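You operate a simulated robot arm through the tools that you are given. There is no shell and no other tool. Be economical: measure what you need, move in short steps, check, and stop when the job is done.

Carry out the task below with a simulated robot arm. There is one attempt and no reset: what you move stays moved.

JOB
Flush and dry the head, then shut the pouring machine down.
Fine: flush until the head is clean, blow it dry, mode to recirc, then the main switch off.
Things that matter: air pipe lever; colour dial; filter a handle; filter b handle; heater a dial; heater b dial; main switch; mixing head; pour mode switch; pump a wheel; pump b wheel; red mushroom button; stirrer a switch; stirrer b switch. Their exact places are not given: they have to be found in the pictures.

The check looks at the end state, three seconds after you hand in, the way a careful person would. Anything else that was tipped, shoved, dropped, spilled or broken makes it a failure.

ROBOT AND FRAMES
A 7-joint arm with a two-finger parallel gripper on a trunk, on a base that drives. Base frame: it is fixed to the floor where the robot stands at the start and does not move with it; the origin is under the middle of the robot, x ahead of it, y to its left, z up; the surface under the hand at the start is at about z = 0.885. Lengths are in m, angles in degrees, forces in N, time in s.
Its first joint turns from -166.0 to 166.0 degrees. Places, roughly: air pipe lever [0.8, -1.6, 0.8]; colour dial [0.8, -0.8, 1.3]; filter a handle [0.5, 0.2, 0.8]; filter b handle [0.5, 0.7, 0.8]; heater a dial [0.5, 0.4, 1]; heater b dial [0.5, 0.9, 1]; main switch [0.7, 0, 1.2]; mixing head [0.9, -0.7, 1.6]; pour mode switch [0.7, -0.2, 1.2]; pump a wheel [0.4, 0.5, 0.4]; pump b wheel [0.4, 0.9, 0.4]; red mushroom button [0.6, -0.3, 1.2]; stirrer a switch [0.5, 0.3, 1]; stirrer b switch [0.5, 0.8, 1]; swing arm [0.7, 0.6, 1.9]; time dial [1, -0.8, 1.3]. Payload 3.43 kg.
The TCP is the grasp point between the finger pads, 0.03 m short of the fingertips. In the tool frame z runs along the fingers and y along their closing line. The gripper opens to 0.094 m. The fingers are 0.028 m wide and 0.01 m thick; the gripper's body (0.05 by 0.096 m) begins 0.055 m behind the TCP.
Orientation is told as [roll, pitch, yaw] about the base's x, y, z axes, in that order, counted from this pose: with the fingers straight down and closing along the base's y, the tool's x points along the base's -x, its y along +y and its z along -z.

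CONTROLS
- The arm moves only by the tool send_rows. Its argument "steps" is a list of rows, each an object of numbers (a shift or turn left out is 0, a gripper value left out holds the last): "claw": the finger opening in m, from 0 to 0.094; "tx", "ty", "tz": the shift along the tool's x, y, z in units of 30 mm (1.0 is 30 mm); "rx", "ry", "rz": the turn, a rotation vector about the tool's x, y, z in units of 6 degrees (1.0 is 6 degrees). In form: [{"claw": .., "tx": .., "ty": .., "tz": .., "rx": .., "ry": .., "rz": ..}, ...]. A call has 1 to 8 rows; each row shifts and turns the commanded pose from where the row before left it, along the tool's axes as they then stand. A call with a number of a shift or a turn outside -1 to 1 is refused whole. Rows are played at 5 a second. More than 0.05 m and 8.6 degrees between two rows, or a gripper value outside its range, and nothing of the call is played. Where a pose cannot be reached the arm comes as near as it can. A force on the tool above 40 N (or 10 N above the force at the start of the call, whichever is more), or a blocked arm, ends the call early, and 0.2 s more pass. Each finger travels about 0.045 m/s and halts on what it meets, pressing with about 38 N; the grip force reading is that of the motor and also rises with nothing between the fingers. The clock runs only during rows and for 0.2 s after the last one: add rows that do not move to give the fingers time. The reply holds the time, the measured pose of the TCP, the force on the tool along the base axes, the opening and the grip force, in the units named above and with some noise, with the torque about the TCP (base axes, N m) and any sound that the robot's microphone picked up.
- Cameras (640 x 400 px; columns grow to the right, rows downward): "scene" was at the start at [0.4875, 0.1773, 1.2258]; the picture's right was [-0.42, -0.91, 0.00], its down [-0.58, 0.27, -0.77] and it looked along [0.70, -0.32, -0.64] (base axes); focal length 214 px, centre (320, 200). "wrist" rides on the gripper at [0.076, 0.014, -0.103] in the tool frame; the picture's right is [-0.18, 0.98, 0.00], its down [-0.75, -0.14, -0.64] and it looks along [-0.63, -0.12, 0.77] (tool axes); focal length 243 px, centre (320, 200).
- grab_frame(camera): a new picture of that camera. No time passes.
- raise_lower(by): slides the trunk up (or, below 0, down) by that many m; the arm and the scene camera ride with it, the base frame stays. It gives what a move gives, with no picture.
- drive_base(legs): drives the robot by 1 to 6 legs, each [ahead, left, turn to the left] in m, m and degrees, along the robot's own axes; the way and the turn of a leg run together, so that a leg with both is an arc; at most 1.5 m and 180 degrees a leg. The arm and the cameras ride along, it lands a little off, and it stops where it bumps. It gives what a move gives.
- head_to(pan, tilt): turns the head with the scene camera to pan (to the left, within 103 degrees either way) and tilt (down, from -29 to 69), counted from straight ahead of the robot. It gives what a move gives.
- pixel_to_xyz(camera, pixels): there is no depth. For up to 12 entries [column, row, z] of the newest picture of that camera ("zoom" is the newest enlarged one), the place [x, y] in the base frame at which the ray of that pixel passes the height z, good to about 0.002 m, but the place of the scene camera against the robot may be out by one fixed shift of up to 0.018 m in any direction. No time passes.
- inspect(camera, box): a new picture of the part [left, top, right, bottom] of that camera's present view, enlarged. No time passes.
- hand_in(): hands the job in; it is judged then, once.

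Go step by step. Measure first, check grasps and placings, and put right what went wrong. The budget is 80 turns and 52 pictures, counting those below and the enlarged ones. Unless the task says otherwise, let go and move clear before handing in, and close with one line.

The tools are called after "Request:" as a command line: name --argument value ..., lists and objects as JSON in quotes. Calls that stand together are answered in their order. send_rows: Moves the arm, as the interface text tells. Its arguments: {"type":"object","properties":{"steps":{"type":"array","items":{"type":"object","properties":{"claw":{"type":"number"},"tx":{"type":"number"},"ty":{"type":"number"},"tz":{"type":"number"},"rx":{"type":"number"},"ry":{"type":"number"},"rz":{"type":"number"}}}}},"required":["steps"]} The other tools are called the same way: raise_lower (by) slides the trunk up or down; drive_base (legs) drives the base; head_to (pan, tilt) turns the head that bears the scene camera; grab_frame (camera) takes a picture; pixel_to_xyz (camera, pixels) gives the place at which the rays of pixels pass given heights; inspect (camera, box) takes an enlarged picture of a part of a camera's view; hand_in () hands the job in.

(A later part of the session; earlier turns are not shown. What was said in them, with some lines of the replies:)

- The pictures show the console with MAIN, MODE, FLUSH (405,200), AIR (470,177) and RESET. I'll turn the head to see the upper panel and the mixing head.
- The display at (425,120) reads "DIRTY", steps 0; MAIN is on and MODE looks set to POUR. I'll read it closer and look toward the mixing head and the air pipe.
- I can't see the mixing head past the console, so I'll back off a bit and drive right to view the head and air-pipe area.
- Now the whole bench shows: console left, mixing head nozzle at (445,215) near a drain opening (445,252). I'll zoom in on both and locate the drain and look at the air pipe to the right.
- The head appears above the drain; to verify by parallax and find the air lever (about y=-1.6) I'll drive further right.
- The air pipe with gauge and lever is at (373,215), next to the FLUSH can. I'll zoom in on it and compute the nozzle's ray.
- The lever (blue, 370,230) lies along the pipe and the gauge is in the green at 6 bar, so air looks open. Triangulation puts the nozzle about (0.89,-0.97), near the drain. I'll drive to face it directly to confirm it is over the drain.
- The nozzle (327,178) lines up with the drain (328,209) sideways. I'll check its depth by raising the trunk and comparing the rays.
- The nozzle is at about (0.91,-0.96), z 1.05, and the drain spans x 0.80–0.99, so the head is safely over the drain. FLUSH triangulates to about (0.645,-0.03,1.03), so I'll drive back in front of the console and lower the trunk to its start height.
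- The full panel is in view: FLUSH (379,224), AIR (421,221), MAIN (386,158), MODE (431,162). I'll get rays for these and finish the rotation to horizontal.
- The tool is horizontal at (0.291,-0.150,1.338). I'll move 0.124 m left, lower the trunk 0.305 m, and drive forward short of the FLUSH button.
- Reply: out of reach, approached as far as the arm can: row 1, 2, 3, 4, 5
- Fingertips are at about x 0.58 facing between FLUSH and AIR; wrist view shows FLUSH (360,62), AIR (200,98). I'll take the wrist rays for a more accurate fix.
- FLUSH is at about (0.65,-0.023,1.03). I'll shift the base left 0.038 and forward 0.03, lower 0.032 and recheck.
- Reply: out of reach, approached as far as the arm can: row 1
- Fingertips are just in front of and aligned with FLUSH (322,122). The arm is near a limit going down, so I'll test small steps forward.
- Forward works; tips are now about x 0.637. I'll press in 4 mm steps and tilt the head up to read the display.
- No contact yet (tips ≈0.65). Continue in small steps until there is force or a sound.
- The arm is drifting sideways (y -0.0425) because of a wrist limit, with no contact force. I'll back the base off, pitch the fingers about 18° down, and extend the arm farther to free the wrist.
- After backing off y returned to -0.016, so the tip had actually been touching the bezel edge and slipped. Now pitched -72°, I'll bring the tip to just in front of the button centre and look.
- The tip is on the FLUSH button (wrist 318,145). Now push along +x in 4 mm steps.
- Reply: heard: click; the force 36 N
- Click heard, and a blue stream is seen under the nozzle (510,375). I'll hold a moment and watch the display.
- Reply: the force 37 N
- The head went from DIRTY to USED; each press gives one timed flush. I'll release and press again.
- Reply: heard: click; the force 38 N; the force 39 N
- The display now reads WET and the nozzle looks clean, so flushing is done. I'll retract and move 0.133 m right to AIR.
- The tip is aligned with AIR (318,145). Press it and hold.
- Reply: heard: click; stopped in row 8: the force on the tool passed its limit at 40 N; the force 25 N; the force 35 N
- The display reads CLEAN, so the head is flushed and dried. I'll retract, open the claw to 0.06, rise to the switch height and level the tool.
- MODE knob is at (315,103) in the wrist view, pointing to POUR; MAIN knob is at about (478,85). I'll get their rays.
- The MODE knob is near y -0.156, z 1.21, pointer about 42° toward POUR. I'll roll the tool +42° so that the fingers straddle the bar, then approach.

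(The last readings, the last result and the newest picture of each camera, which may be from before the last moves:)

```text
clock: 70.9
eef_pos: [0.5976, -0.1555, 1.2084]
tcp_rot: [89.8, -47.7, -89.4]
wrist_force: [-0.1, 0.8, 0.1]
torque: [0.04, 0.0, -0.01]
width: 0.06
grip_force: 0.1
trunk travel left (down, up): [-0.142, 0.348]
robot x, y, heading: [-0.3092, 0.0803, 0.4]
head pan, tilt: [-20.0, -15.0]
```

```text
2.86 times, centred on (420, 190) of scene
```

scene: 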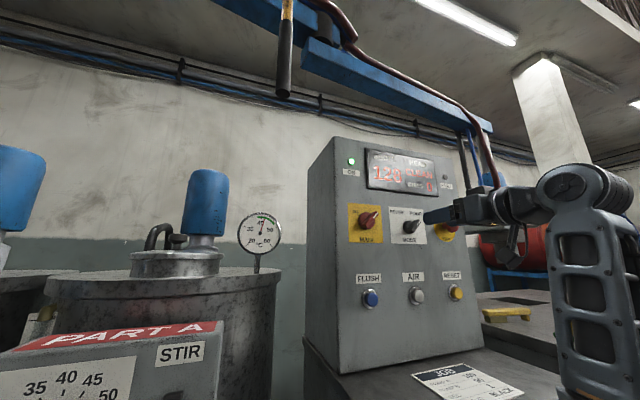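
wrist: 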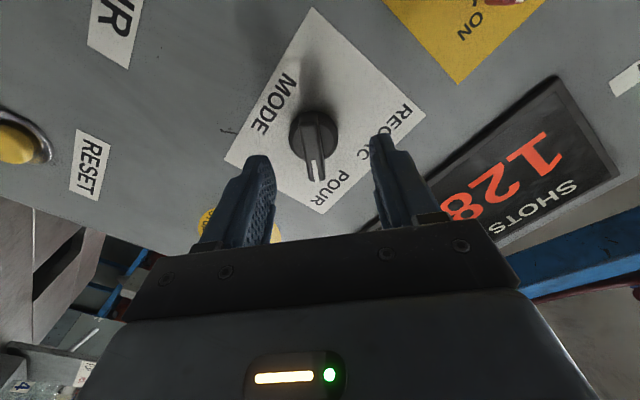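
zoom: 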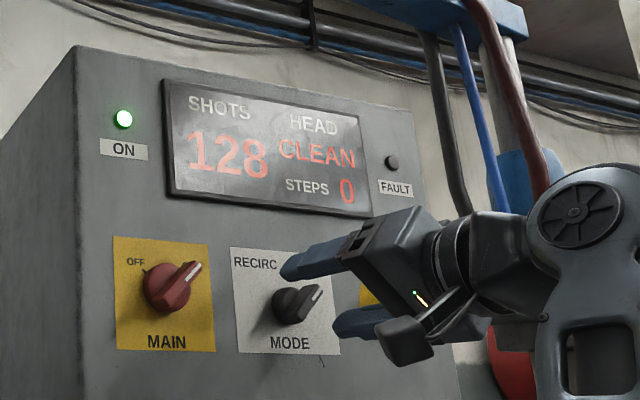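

The fingers straddle the bar, which is parallel to the pads (wrist 315,150). I'll advance 32 mm, stopping on contact, then look.

Request:
send_rows --steps '[{"tz": 0.3}, {"tz": 0.3}, {"tz": 0.25}, {"tz": 0.2}, {}]'

Request:
grab_frame --camera "wrist"

```text
clock: 72.1
eef_pos: [0.6288, -0.1541, 1.2083]
tcp_rot: [89.9, -47.7, -89.4]
wrist_force: [-0.5, -0.2, -1.3]
torque: [0.03, 0.0, -0.03]
width: 0.06
grip_force: 0.0
trunk travel left (down, up): [-0.142, 0.348]
robot x, y, heading: [-0.3078, 0.0792, 0.3]
head pan, tilt: [-20.0, -15.0]
```

```text
17 pictures are left
```

wrist: 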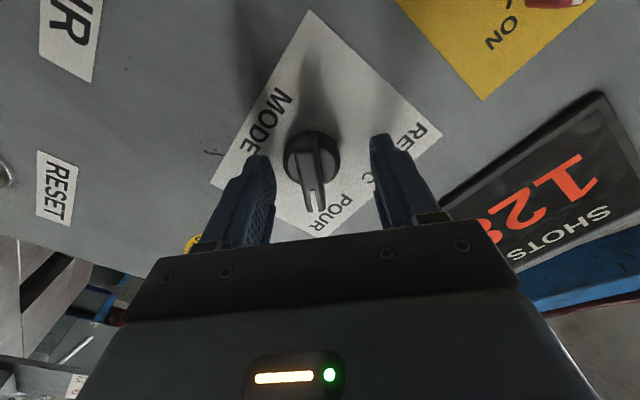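

Scaling shows the knob base about 49 mm ahead of TCP, so the bar is just at the fingertips. I'll advance 15 mm more, shift slightly, and close.

Request:
send_rows --steps '[{"tz": 0.25, "tx": -0.2}, {"tz": 0.25}, {}, {"claw": 0.03}, {"claw": 0.0}, {}, {}, {}]'

Request:
grab_frame --camera "wrist"

```text
clock: 72.6
eef_pos: [0.6332, -0.1568, 1.2116]
tcp_rot: [89.6, -47.8, -89.2]
wrist_force: [-17.2, 5.3, -3.6]
torque: [0.05, 0.32, -0.42]
width: 0.0598
grip_force: 0.0
trunk travel left (down, up): [-0.142, 0.348]
robot x, y, heading: [-0.3141, 0.0813, 0.3]
head pan, tilt: [-20.0, -15.0]
stopped in row 2: the force on the tool passed its limit at 61 N (the readings are from after the stop); the commanded pose is now the measured one
```

```text
16 pictures are left
```

wrist: 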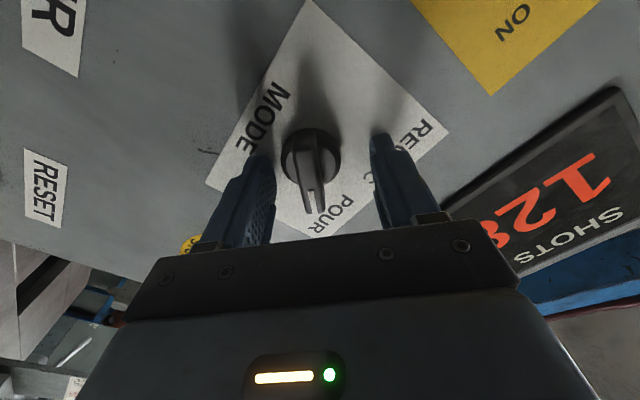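

The lower fingertip touched the panel at x≈0.665, so we're at full depth. Back off 3 mm and close on the bar.

Request:
send_rows --steps '[{"tz": -0.1}, {"claw": 0.03}, {"claw": 0.0}, {}, {}, {}, {}]'

Request:
grab_frame --camera "wrist"

```text
clock: 74.2
eef_pos: [0.633, -0.1617, 1.208]
tcp_rot: [89.0, -47.5, -88.8]
wrist_force: [-6.3, -20.0, -29.2]
torque: [-0.13, 0.51, -0.28]
width: 0.0357
grip_force: 45.4
trunk travel left (down, up): [-0.142, 0.348]
robot x, y, heading: [-0.3111, 0.0829, 0.6]
head pan, tilt: [-20.0, -15.0]
```

```text
15 pictures are left
```

wrist: 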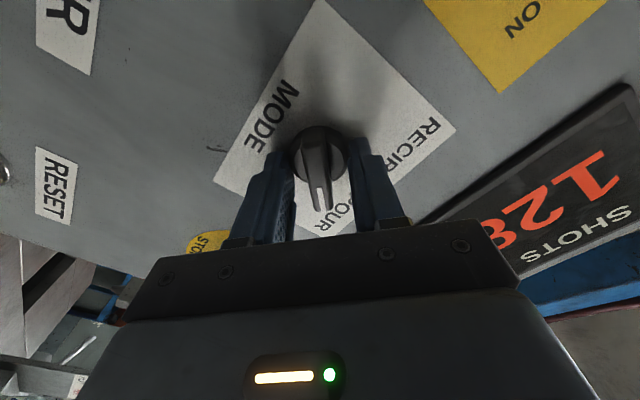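

Width 0.036 means I'm on the round base, off-centre by about 8 mm (side force 35 N). I'll open, shift -tool y, back off 10 mm and close on the thinner bar.

Request:
send_rows --steps '[{"claw": 0.055}, {}, {"tz": -0.33, "ty": -0.12}, {"claw": 0.03}, {"claw": 0.0}, {}, {}, {}]'

Request:
grab_frame --camera "wrist"

```text
clock: 76.0
eef_pos: [0.6219, -0.1619, 1.208]
tcp_rot: [89.3, -47.5, -89.1]
wrist_force: [-3.1, -3.3, -4.1]
torque: [0.01, 0.05, -0.62]
width: 0.0117
grip_force: 45.1
trunk travel left (down, up): [-0.142, 0.348]
robot x, y, heading: [-0.3133, 0.0759, 0.6]
head pan, tilt: [-20.0, -15.0]
```

```text
14 pictures are left
```

wrist: 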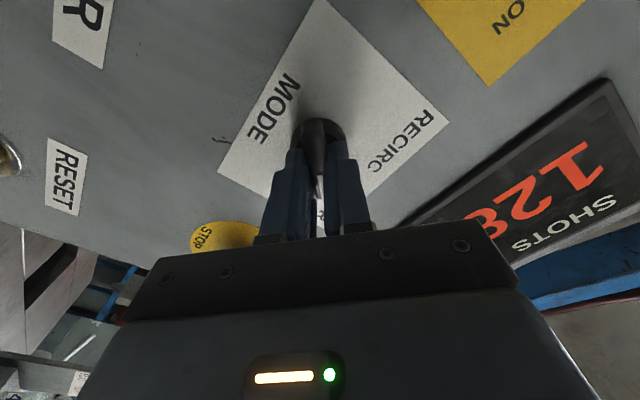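

Grip is on the bar (11.7 mm wide, low side force). Turn toward RECIRC, first 42°.

Request:
send_rows --steps '[{"rz": -1}, {"rz": -1}, {"rz": -1}, {"rz": -1}, {"rz": -1}, {"rz": -1}, {"rz": -1}, {}]'

```text
clock: 77.8
eef_pos: [0.6226, -0.1594, 1.2085]
tcp_rot: [39.4, -89.7, -38.7]
wrist_force: [2.3, 10.0, 9.5]
torque: [0.03, 0.86, -0.73]
width: 0.0122
grip_force: 45.3
trunk travel left (down, up): [-0.142, 0.348]
robot x, y, heading: [-0.3107, 0.0774, 0.2]
head pan, tilt: [-20.0, -15.0]
```

Turning smoothly with small forces; continue.

Request:
send_rows --steps '[{"rz": -1}, {"rz": -1}, {"rz": -1}, {"rz": -1}, {"rz": -1}, {}]'

Request:
inspect --camera "scene" --box '[340, 120, 500, 260]'

```text
clock: 79.2
eef_pos: [0.6216, -0.157, 1.209]
tcp_rot: [-89.3, -60.2, 90.2]
wrist_force: [-11.1, 37.5, -0.2]
torque: [0.1, 0.35, -0.85]
width: 0.0122
grip_force: 45.4
trunk travel left (down, up): [-0.142, 0.348]
robot x, y, heading: [-0.3139, 0.0811, 0.5]
head pan, tilt: [-20.0, -15.0]
```

```text
2.86 times, centred on (420, 190) of scene
```

zoom: 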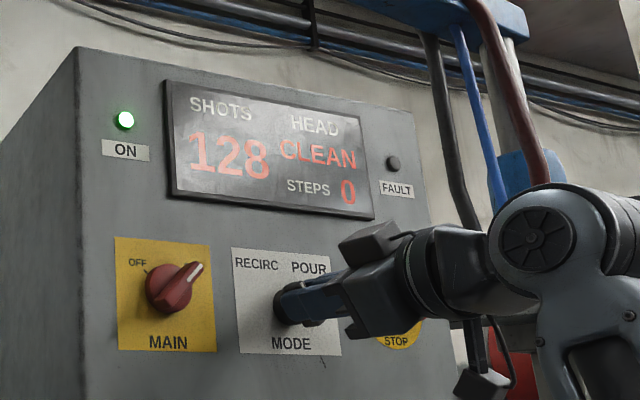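

Side force +37 N in y shows the knob axis lies a bit to +y. I'll relieve that by 4 mm and turn another 15°.

Request:
send_rows --steps '[{"ty": 0.115, "tx": -0.067}, {"rz": -0.9}, {"rz": -0.9}, {"rz": -0.7}, {}]'

Request:
grab_frame --camera "wrist"

```text
clock: 80.4
eef_pos: [0.623, -0.1556, 1.2072]
tcp_rot: [-89.3, -45.4, 90.1]
wrist_force: [-1.9, 21.6, 1.3]
torque: [0.04, 0.25, -1.1]
width: 0.012
grip_force: 45.1
trunk travel left (down, up): [-0.142, 0.348]
robot x, y, heading: [-0.3139, 0.0828, 0.3]
head pan, tilt: [-20.0, -15.0]
```

```text
12 pictures are left
```

wrist: 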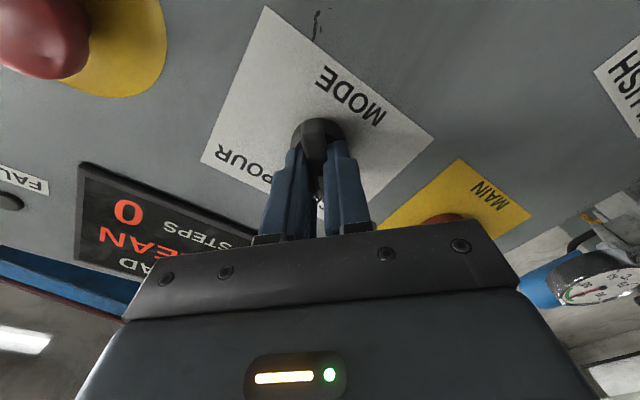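

The pointer now points along RECIRC. I'll release, back away and inspect.

Request:
send_rows --steps '[{"claw": 0.06}, {}, {}, {"tz": -0.8}, {"tz": -0.8}, {"tz": -0.8}, {}]'

Request:
inspect --camera "scene" --box '[340, 140, 460, 260]'

```text
clock: 82.0
eef_pos: [0.5509, -0.1574, 1.2086]
tcp_rot: [-89.6, -45.3, 90.2]
wrist_force: [-0.8, -0.3, 0.4]
torque: [0.01, 0.01, 0.01]
width: 0.0599
grip_force: 0.1
trunk travel left (down, up): [-0.142, 0.348]
robot x, y, heading: [-0.3102, 0.0812, 0.7]
head pan, tilt: [-20.0, -15.0]
```

```text
3.33 times, centred on (400, 200) of scene
```

zoom: 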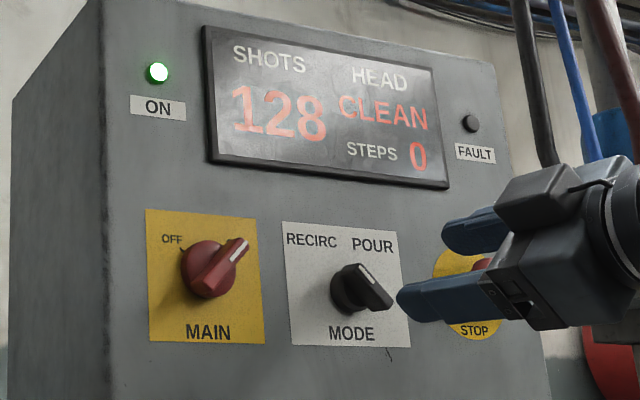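

MODE now points to RECIRC (white mark at 368,275). Next, MAIN: drive left 0.135 m, roll back +87° and open wider.

Request:
drive_base --legs '[[0, 0.135, 0]]'

Request:
send_rows --steps '[{"rz": 1, "claw": 0.07}, {"rz": 1}, {"rz": 1}, {"rz": 1}, {"rz": 1}, {"rz": 1}, {"rz": 1}, {}]'

Request:
send_rows --steps '[{"rz": 1}, {"rz": 1}, {"rz": 1}, {"rz": 1}, {"rz": 1}, {"rz": 1}, {"rz": 1}, {"rz": 0.8}]'

Request:
grab_frame --camera "wrist"

```text
clock: 83.3
eef_pos: [0.5495, -0.021, 1.2084]
tcp_rot: [-89.5, -45.4, 90.3]
wrist_force: [-0.2, -0.6, 0.1]
torque: [0.01, 0.02, 0.01]
width: 0.0599
grip_force: 0.1
trunk travel left (down, up): [-0.142, 0.348]
robot x, y, heading: [-0.3135, 0.2134, 0.6]
head pan, tilt: [-20.0, -15.0]
```

```text
clock: 85.1
eef_pos: [0.5494, -0.0226, 1.2084]
tcp_rot: [-81.9, -87.4, 82.4]
wrist_force: [0.0, -0.3, 1.0]
torque: [0.01, -0.01, 0.01]
width: 0.07
grip_force: 0.0
trunk travel left (down, up): [-0.142, 0.348]
robot x, y, heading: [-0.3105, 0.2135, 0.5]
head pan, tilt: [-20.0, -15.0]
```

```text
clock: 86.9
eef_pos: [0.5483, -0.0227, 1.2079]
tcp_rot: [89.5, -45.8, -89.1]
wrist_force: [0.2, -0.8, 0.0]
torque: [-0.02, 0.04, 0.0]
width: 0.07
grip_force: 0.1
trunk travel left (down, up): [-0.142, 0.348]
robot x, y, heading: [-0.3095, 0.2131, 0.7]
head pan, tilt: [-20.0, -15.0]
```

```text
10 pictures are left
```

wrist: 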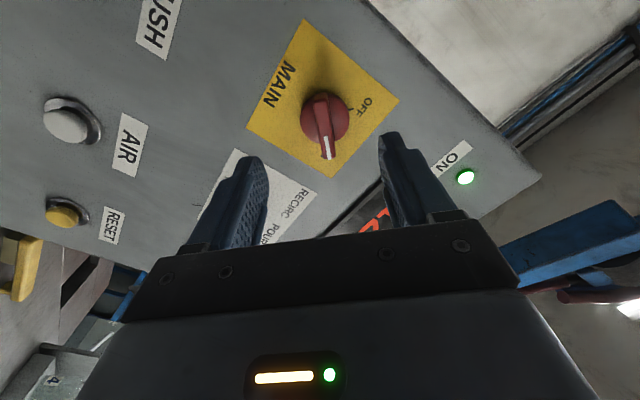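

The bar of MAIN (325,135) is parallel and centred between the fingers. Advance to x≈0.617 and close.

Request:
send_rows --steps '[{"tz": 0.8}, {"tz": 0.7}, {"tz": 0.5}, {"tz": 0.3}, {}, {"claw": 0.04}, {"claw": 0.0}, {}]'

Request:
send_rows --steps '[{}, {}, {}, {}]'

Request:
grab_frame --camera "wrist"

```text
clock: 88.7
eef_pos: [0.6197, -0.0182, 1.2094]
tcp_rot: [89.9, -46.0, -89.1]
wrist_force: [1.8, 6.4, 7.8]
torque: [-0.04, -0.19, -0.14]
width: 0.0118
grip_force: 10.9
trunk travel left (down, up): [-0.142, 0.348]
robot x, y, heading: [-0.3102, 0.2174, 0.2]
head pan, tilt: [-20.0, -15.0]
```

```text
clock: 89.7
eef_pos: [0.6187, -0.0194, 1.2109]
tcp_rot: [89.6, -46.0, -89.2]
wrist_force: [13.2, 13.6, 27.3]
torque: [-0.2, 0.21, 0.3]
width: 0.0119
grip_force: 44.9
trunk travel left (down, up): [-0.142, 0.348]
robot x, y, heading: [-0.3124, 0.2212, 0.6]
head pan, tilt: [-20.0, -15.0]
```

```text
9 pictures are left
```

wrist: 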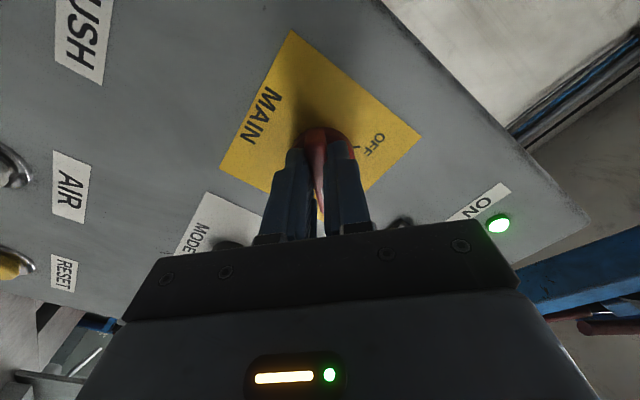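

Gripped on the bar (11.9 mm). Relieve the side force by 4 mm along +tool y, then turn 42° toward OFF.

Request:
send_rows --steps '[{"ty": 0.13}, {"rz": -1}, {"rz": -1}, {"rz": -1}, {"rz": -1}, {"rz": -1}, {"rz": -1}, {"rz": -1}]'

```text
clock: 91.5
eef_pos: [0.6176, -0.023, 1.2077]
tcp_rot: [73.7, -87.5, -73.6]
wrist_force: [-14.9, -22.2, -24.5]
torque: [0.15, 1.33, -0.76]
width: 0.012
grip_force: 44.6
trunk travel left (down, up): [-0.142, 0.348]
robot x, y, heading: [-0.3114, 0.2147, 0.6]
head pan, tilt: [-20.0, -15.0]
```

Side force now is -y/-z; relieve by 3 mm each and continue turning 42°.

Request:
send_rows --steps '[{"ty": -0.1, "tx": 0.1}, {"rz": -1}, {"rz": -1}, {"rz": -1}, {"rz": -1}, {"rz": -1}, {"rz": -1}, {"rz": -1}]'

Request:
grab_frame --camera "wrist"

```text
clock: 92.7
eef_pos: [0.618, -0.025, 1.2089]
tcp_rot: [-89.5, -71.9, 89.5]
wrist_force: [9.9, -7.0, 2.7]
torque: [0.03, -0.08, -0.06]
width: 0.0121
grip_force: 45.3
trunk travel left (down, up): [-0.142, 0.348]
robot x, y, heading: [-0.3127, 0.2138, 0.7]
head pan, tilt: [-20.0, -15.0]
stopped in row 5: the force on the tool passed its limit at 47 N (the readings are from after the stop); the commanded pose is now the measured one
```

```text
8 pictures are left
```

wrist: 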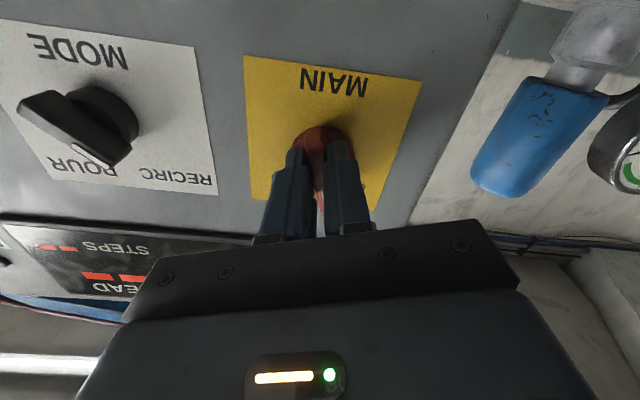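

The stop reset the loads; the hand is at about -18°. MODE is clearly at RECIRC. Continue turning MAIN about 27° more.

Request:
send_rows --steps '[{"rz": -1}, {"rz": -1}, {"rz": -1}, {"rz": -0.8}, {"rz": -0.7}, {}]'

Request:
inspect --camera "scene" --box '[370, 130, 530, 270]'

```text
clock: 93.5
eef_pos: [0.6168, -0.0278, 1.2105]
tcp_rot: [-90.0, -53.3, 89.8]
wrist_force: [9.4, -5.5, 5.5]
torque: [0.01, 0.1, 0.24]
width: 0.0117
grip_force: 45.0
trunk travel left (down, up): [-0.142, 0.348]
robot x, y, heading: [-0.3112, 0.2154, 0.6]
head pan, tilt: [-20.0, -15.0]
stopped in row 4: the force on the tool passed its limit at 43 N (the readings are from after the stop); the commanded pose is now the measured one
```

```text
2.86 times, centred on (450, 200) of scene
```

zoom: 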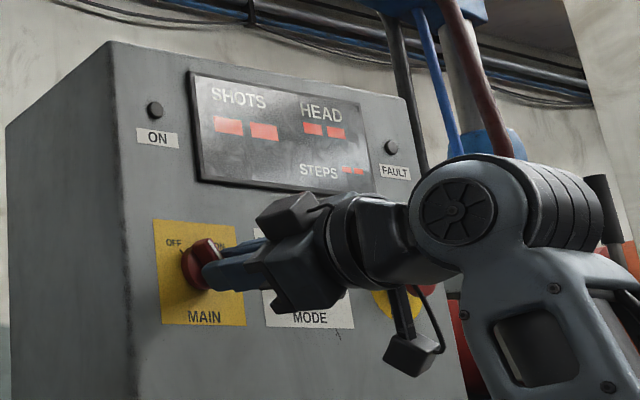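

The ON lamp is out and the display shows dashes. I'll turn the last ~7° to seat it, then release and back away.

Request:
send_rows --steps '[{"rz": -0.6}, {"rz": -0.6}, {}]'

Request:
send_rows --steps '[{"claw": 0.06}, {}, {}, {"tz": -0.9}, {"tz": -0.9}, {"tz": -0.9}, {"tz": -0.9}, {}]'

Request:
drive_base --legs '[[-0.2, 0, 0]]'

Request:
head_to --pan -25 --tilt 5

Request:
grab_frame --camera "scene"

Request:
grab_frame --camera "wrist"

```text
clock: 94.3
eef_pos: [0.6188, -0.0294, 1.2102]
tcp_rot: [-90.0, -46.1, 89.9]
wrist_force: [30.1, -15.6, 20.9]
torque: [0.19, -0.3, 0.21]
width: 0.0121
grip_force: 45.4
trunk travel left (down, up): [-0.142, 0.348]
robot x, y, heading: [-0.3102, 0.2156, 0.4]
head pan, tilt: [-20.0, -15.0]
```

```text
clock: 96.1
eef_pos: [0.5088, -0.0272, 1.2084]
tcp_rot: [-90.0, -46.1, 89.8]
wrist_force: [0.0, 1.3, 0.0]
torque: [0.01, 0.01, -0.01]
width: 0.0601
grip_force: 0.1
trunk travel left (down, up): [-0.142, 0.348]
robot x, y, heading: [-0.3124, 0.2141, 0.3]
head pan, tilt: [-20.0, -15.0]
```

```text
clock: 97.7
eef_pos: [0.3107, -0.0285, 1.209]
tcp_rot: [-90.0, -46.2, 89.9]
wrist_force: [-0.5, -1.0, -0.3]
torque: [0.0, -0.02, -0.05]
width: 0.0599
grip_force: 0.1
trunk travel left (down, up): [-0.142, 0.348]
robot x, y, heading: [-0.5115, 0.216, 0.2]
head pan, tilt: [-20.0, -15.0]
```

```text
clock: 98.5
eef_pos: [0.3092, -0.0276, 1.2096]
tcp_rot: [-90.0, -46.2, 89.9]
wrist_force: [0.7, 0.0, -0.1]
torque: [0.02, 0.0, 0.02]
width: 0.0602
grip_force: 0.0
trunk travel left (down, up): [-0.142, 0.348]
robot x, y, heading: [-0.5126, 0.2132, 0.7]
head pan, tilt: [-25.0, 5.0]
```

```text
6 pictures are left
```

scene: 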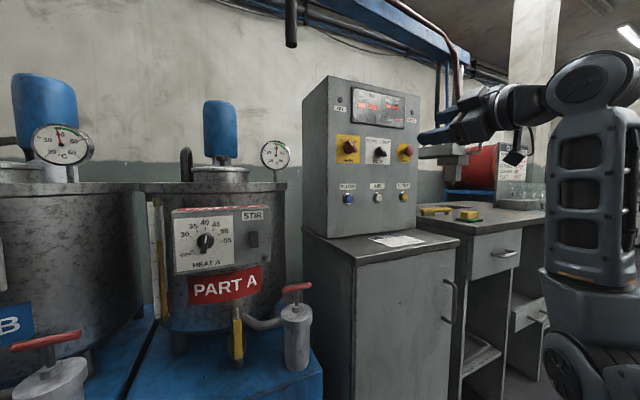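

```text
5 pictures are left
```

wrist: 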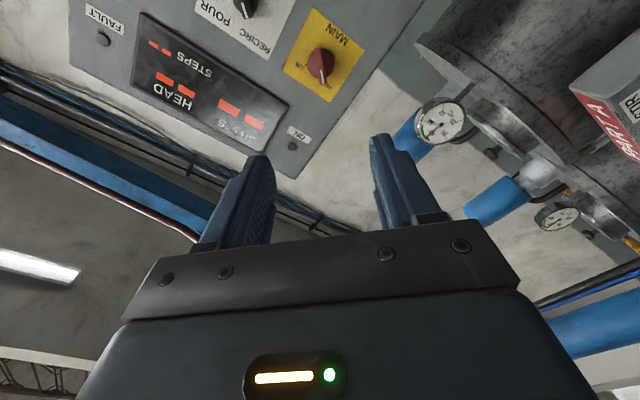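

Request:
inspect --camera "scene" --box '[325, 80, 425, 210]'

```text
3.08 times, centred on (375, 145) of scene
```

zoom: 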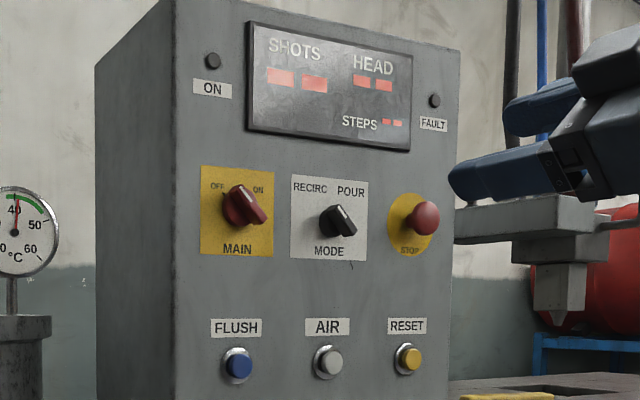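

MAIN is at OFF with the lamp out, MODE is at RECIRC, the STOP button is untouched and the nozzle is clean, with the arm clear. I'm handing in.

Request:
hand_in

```text
The job is handed in.
```

The head was flushed twice and blown dry until the display read CLEAN. MODE is on RECIRC, the main switch is OFF, and the arm is clear of the console.
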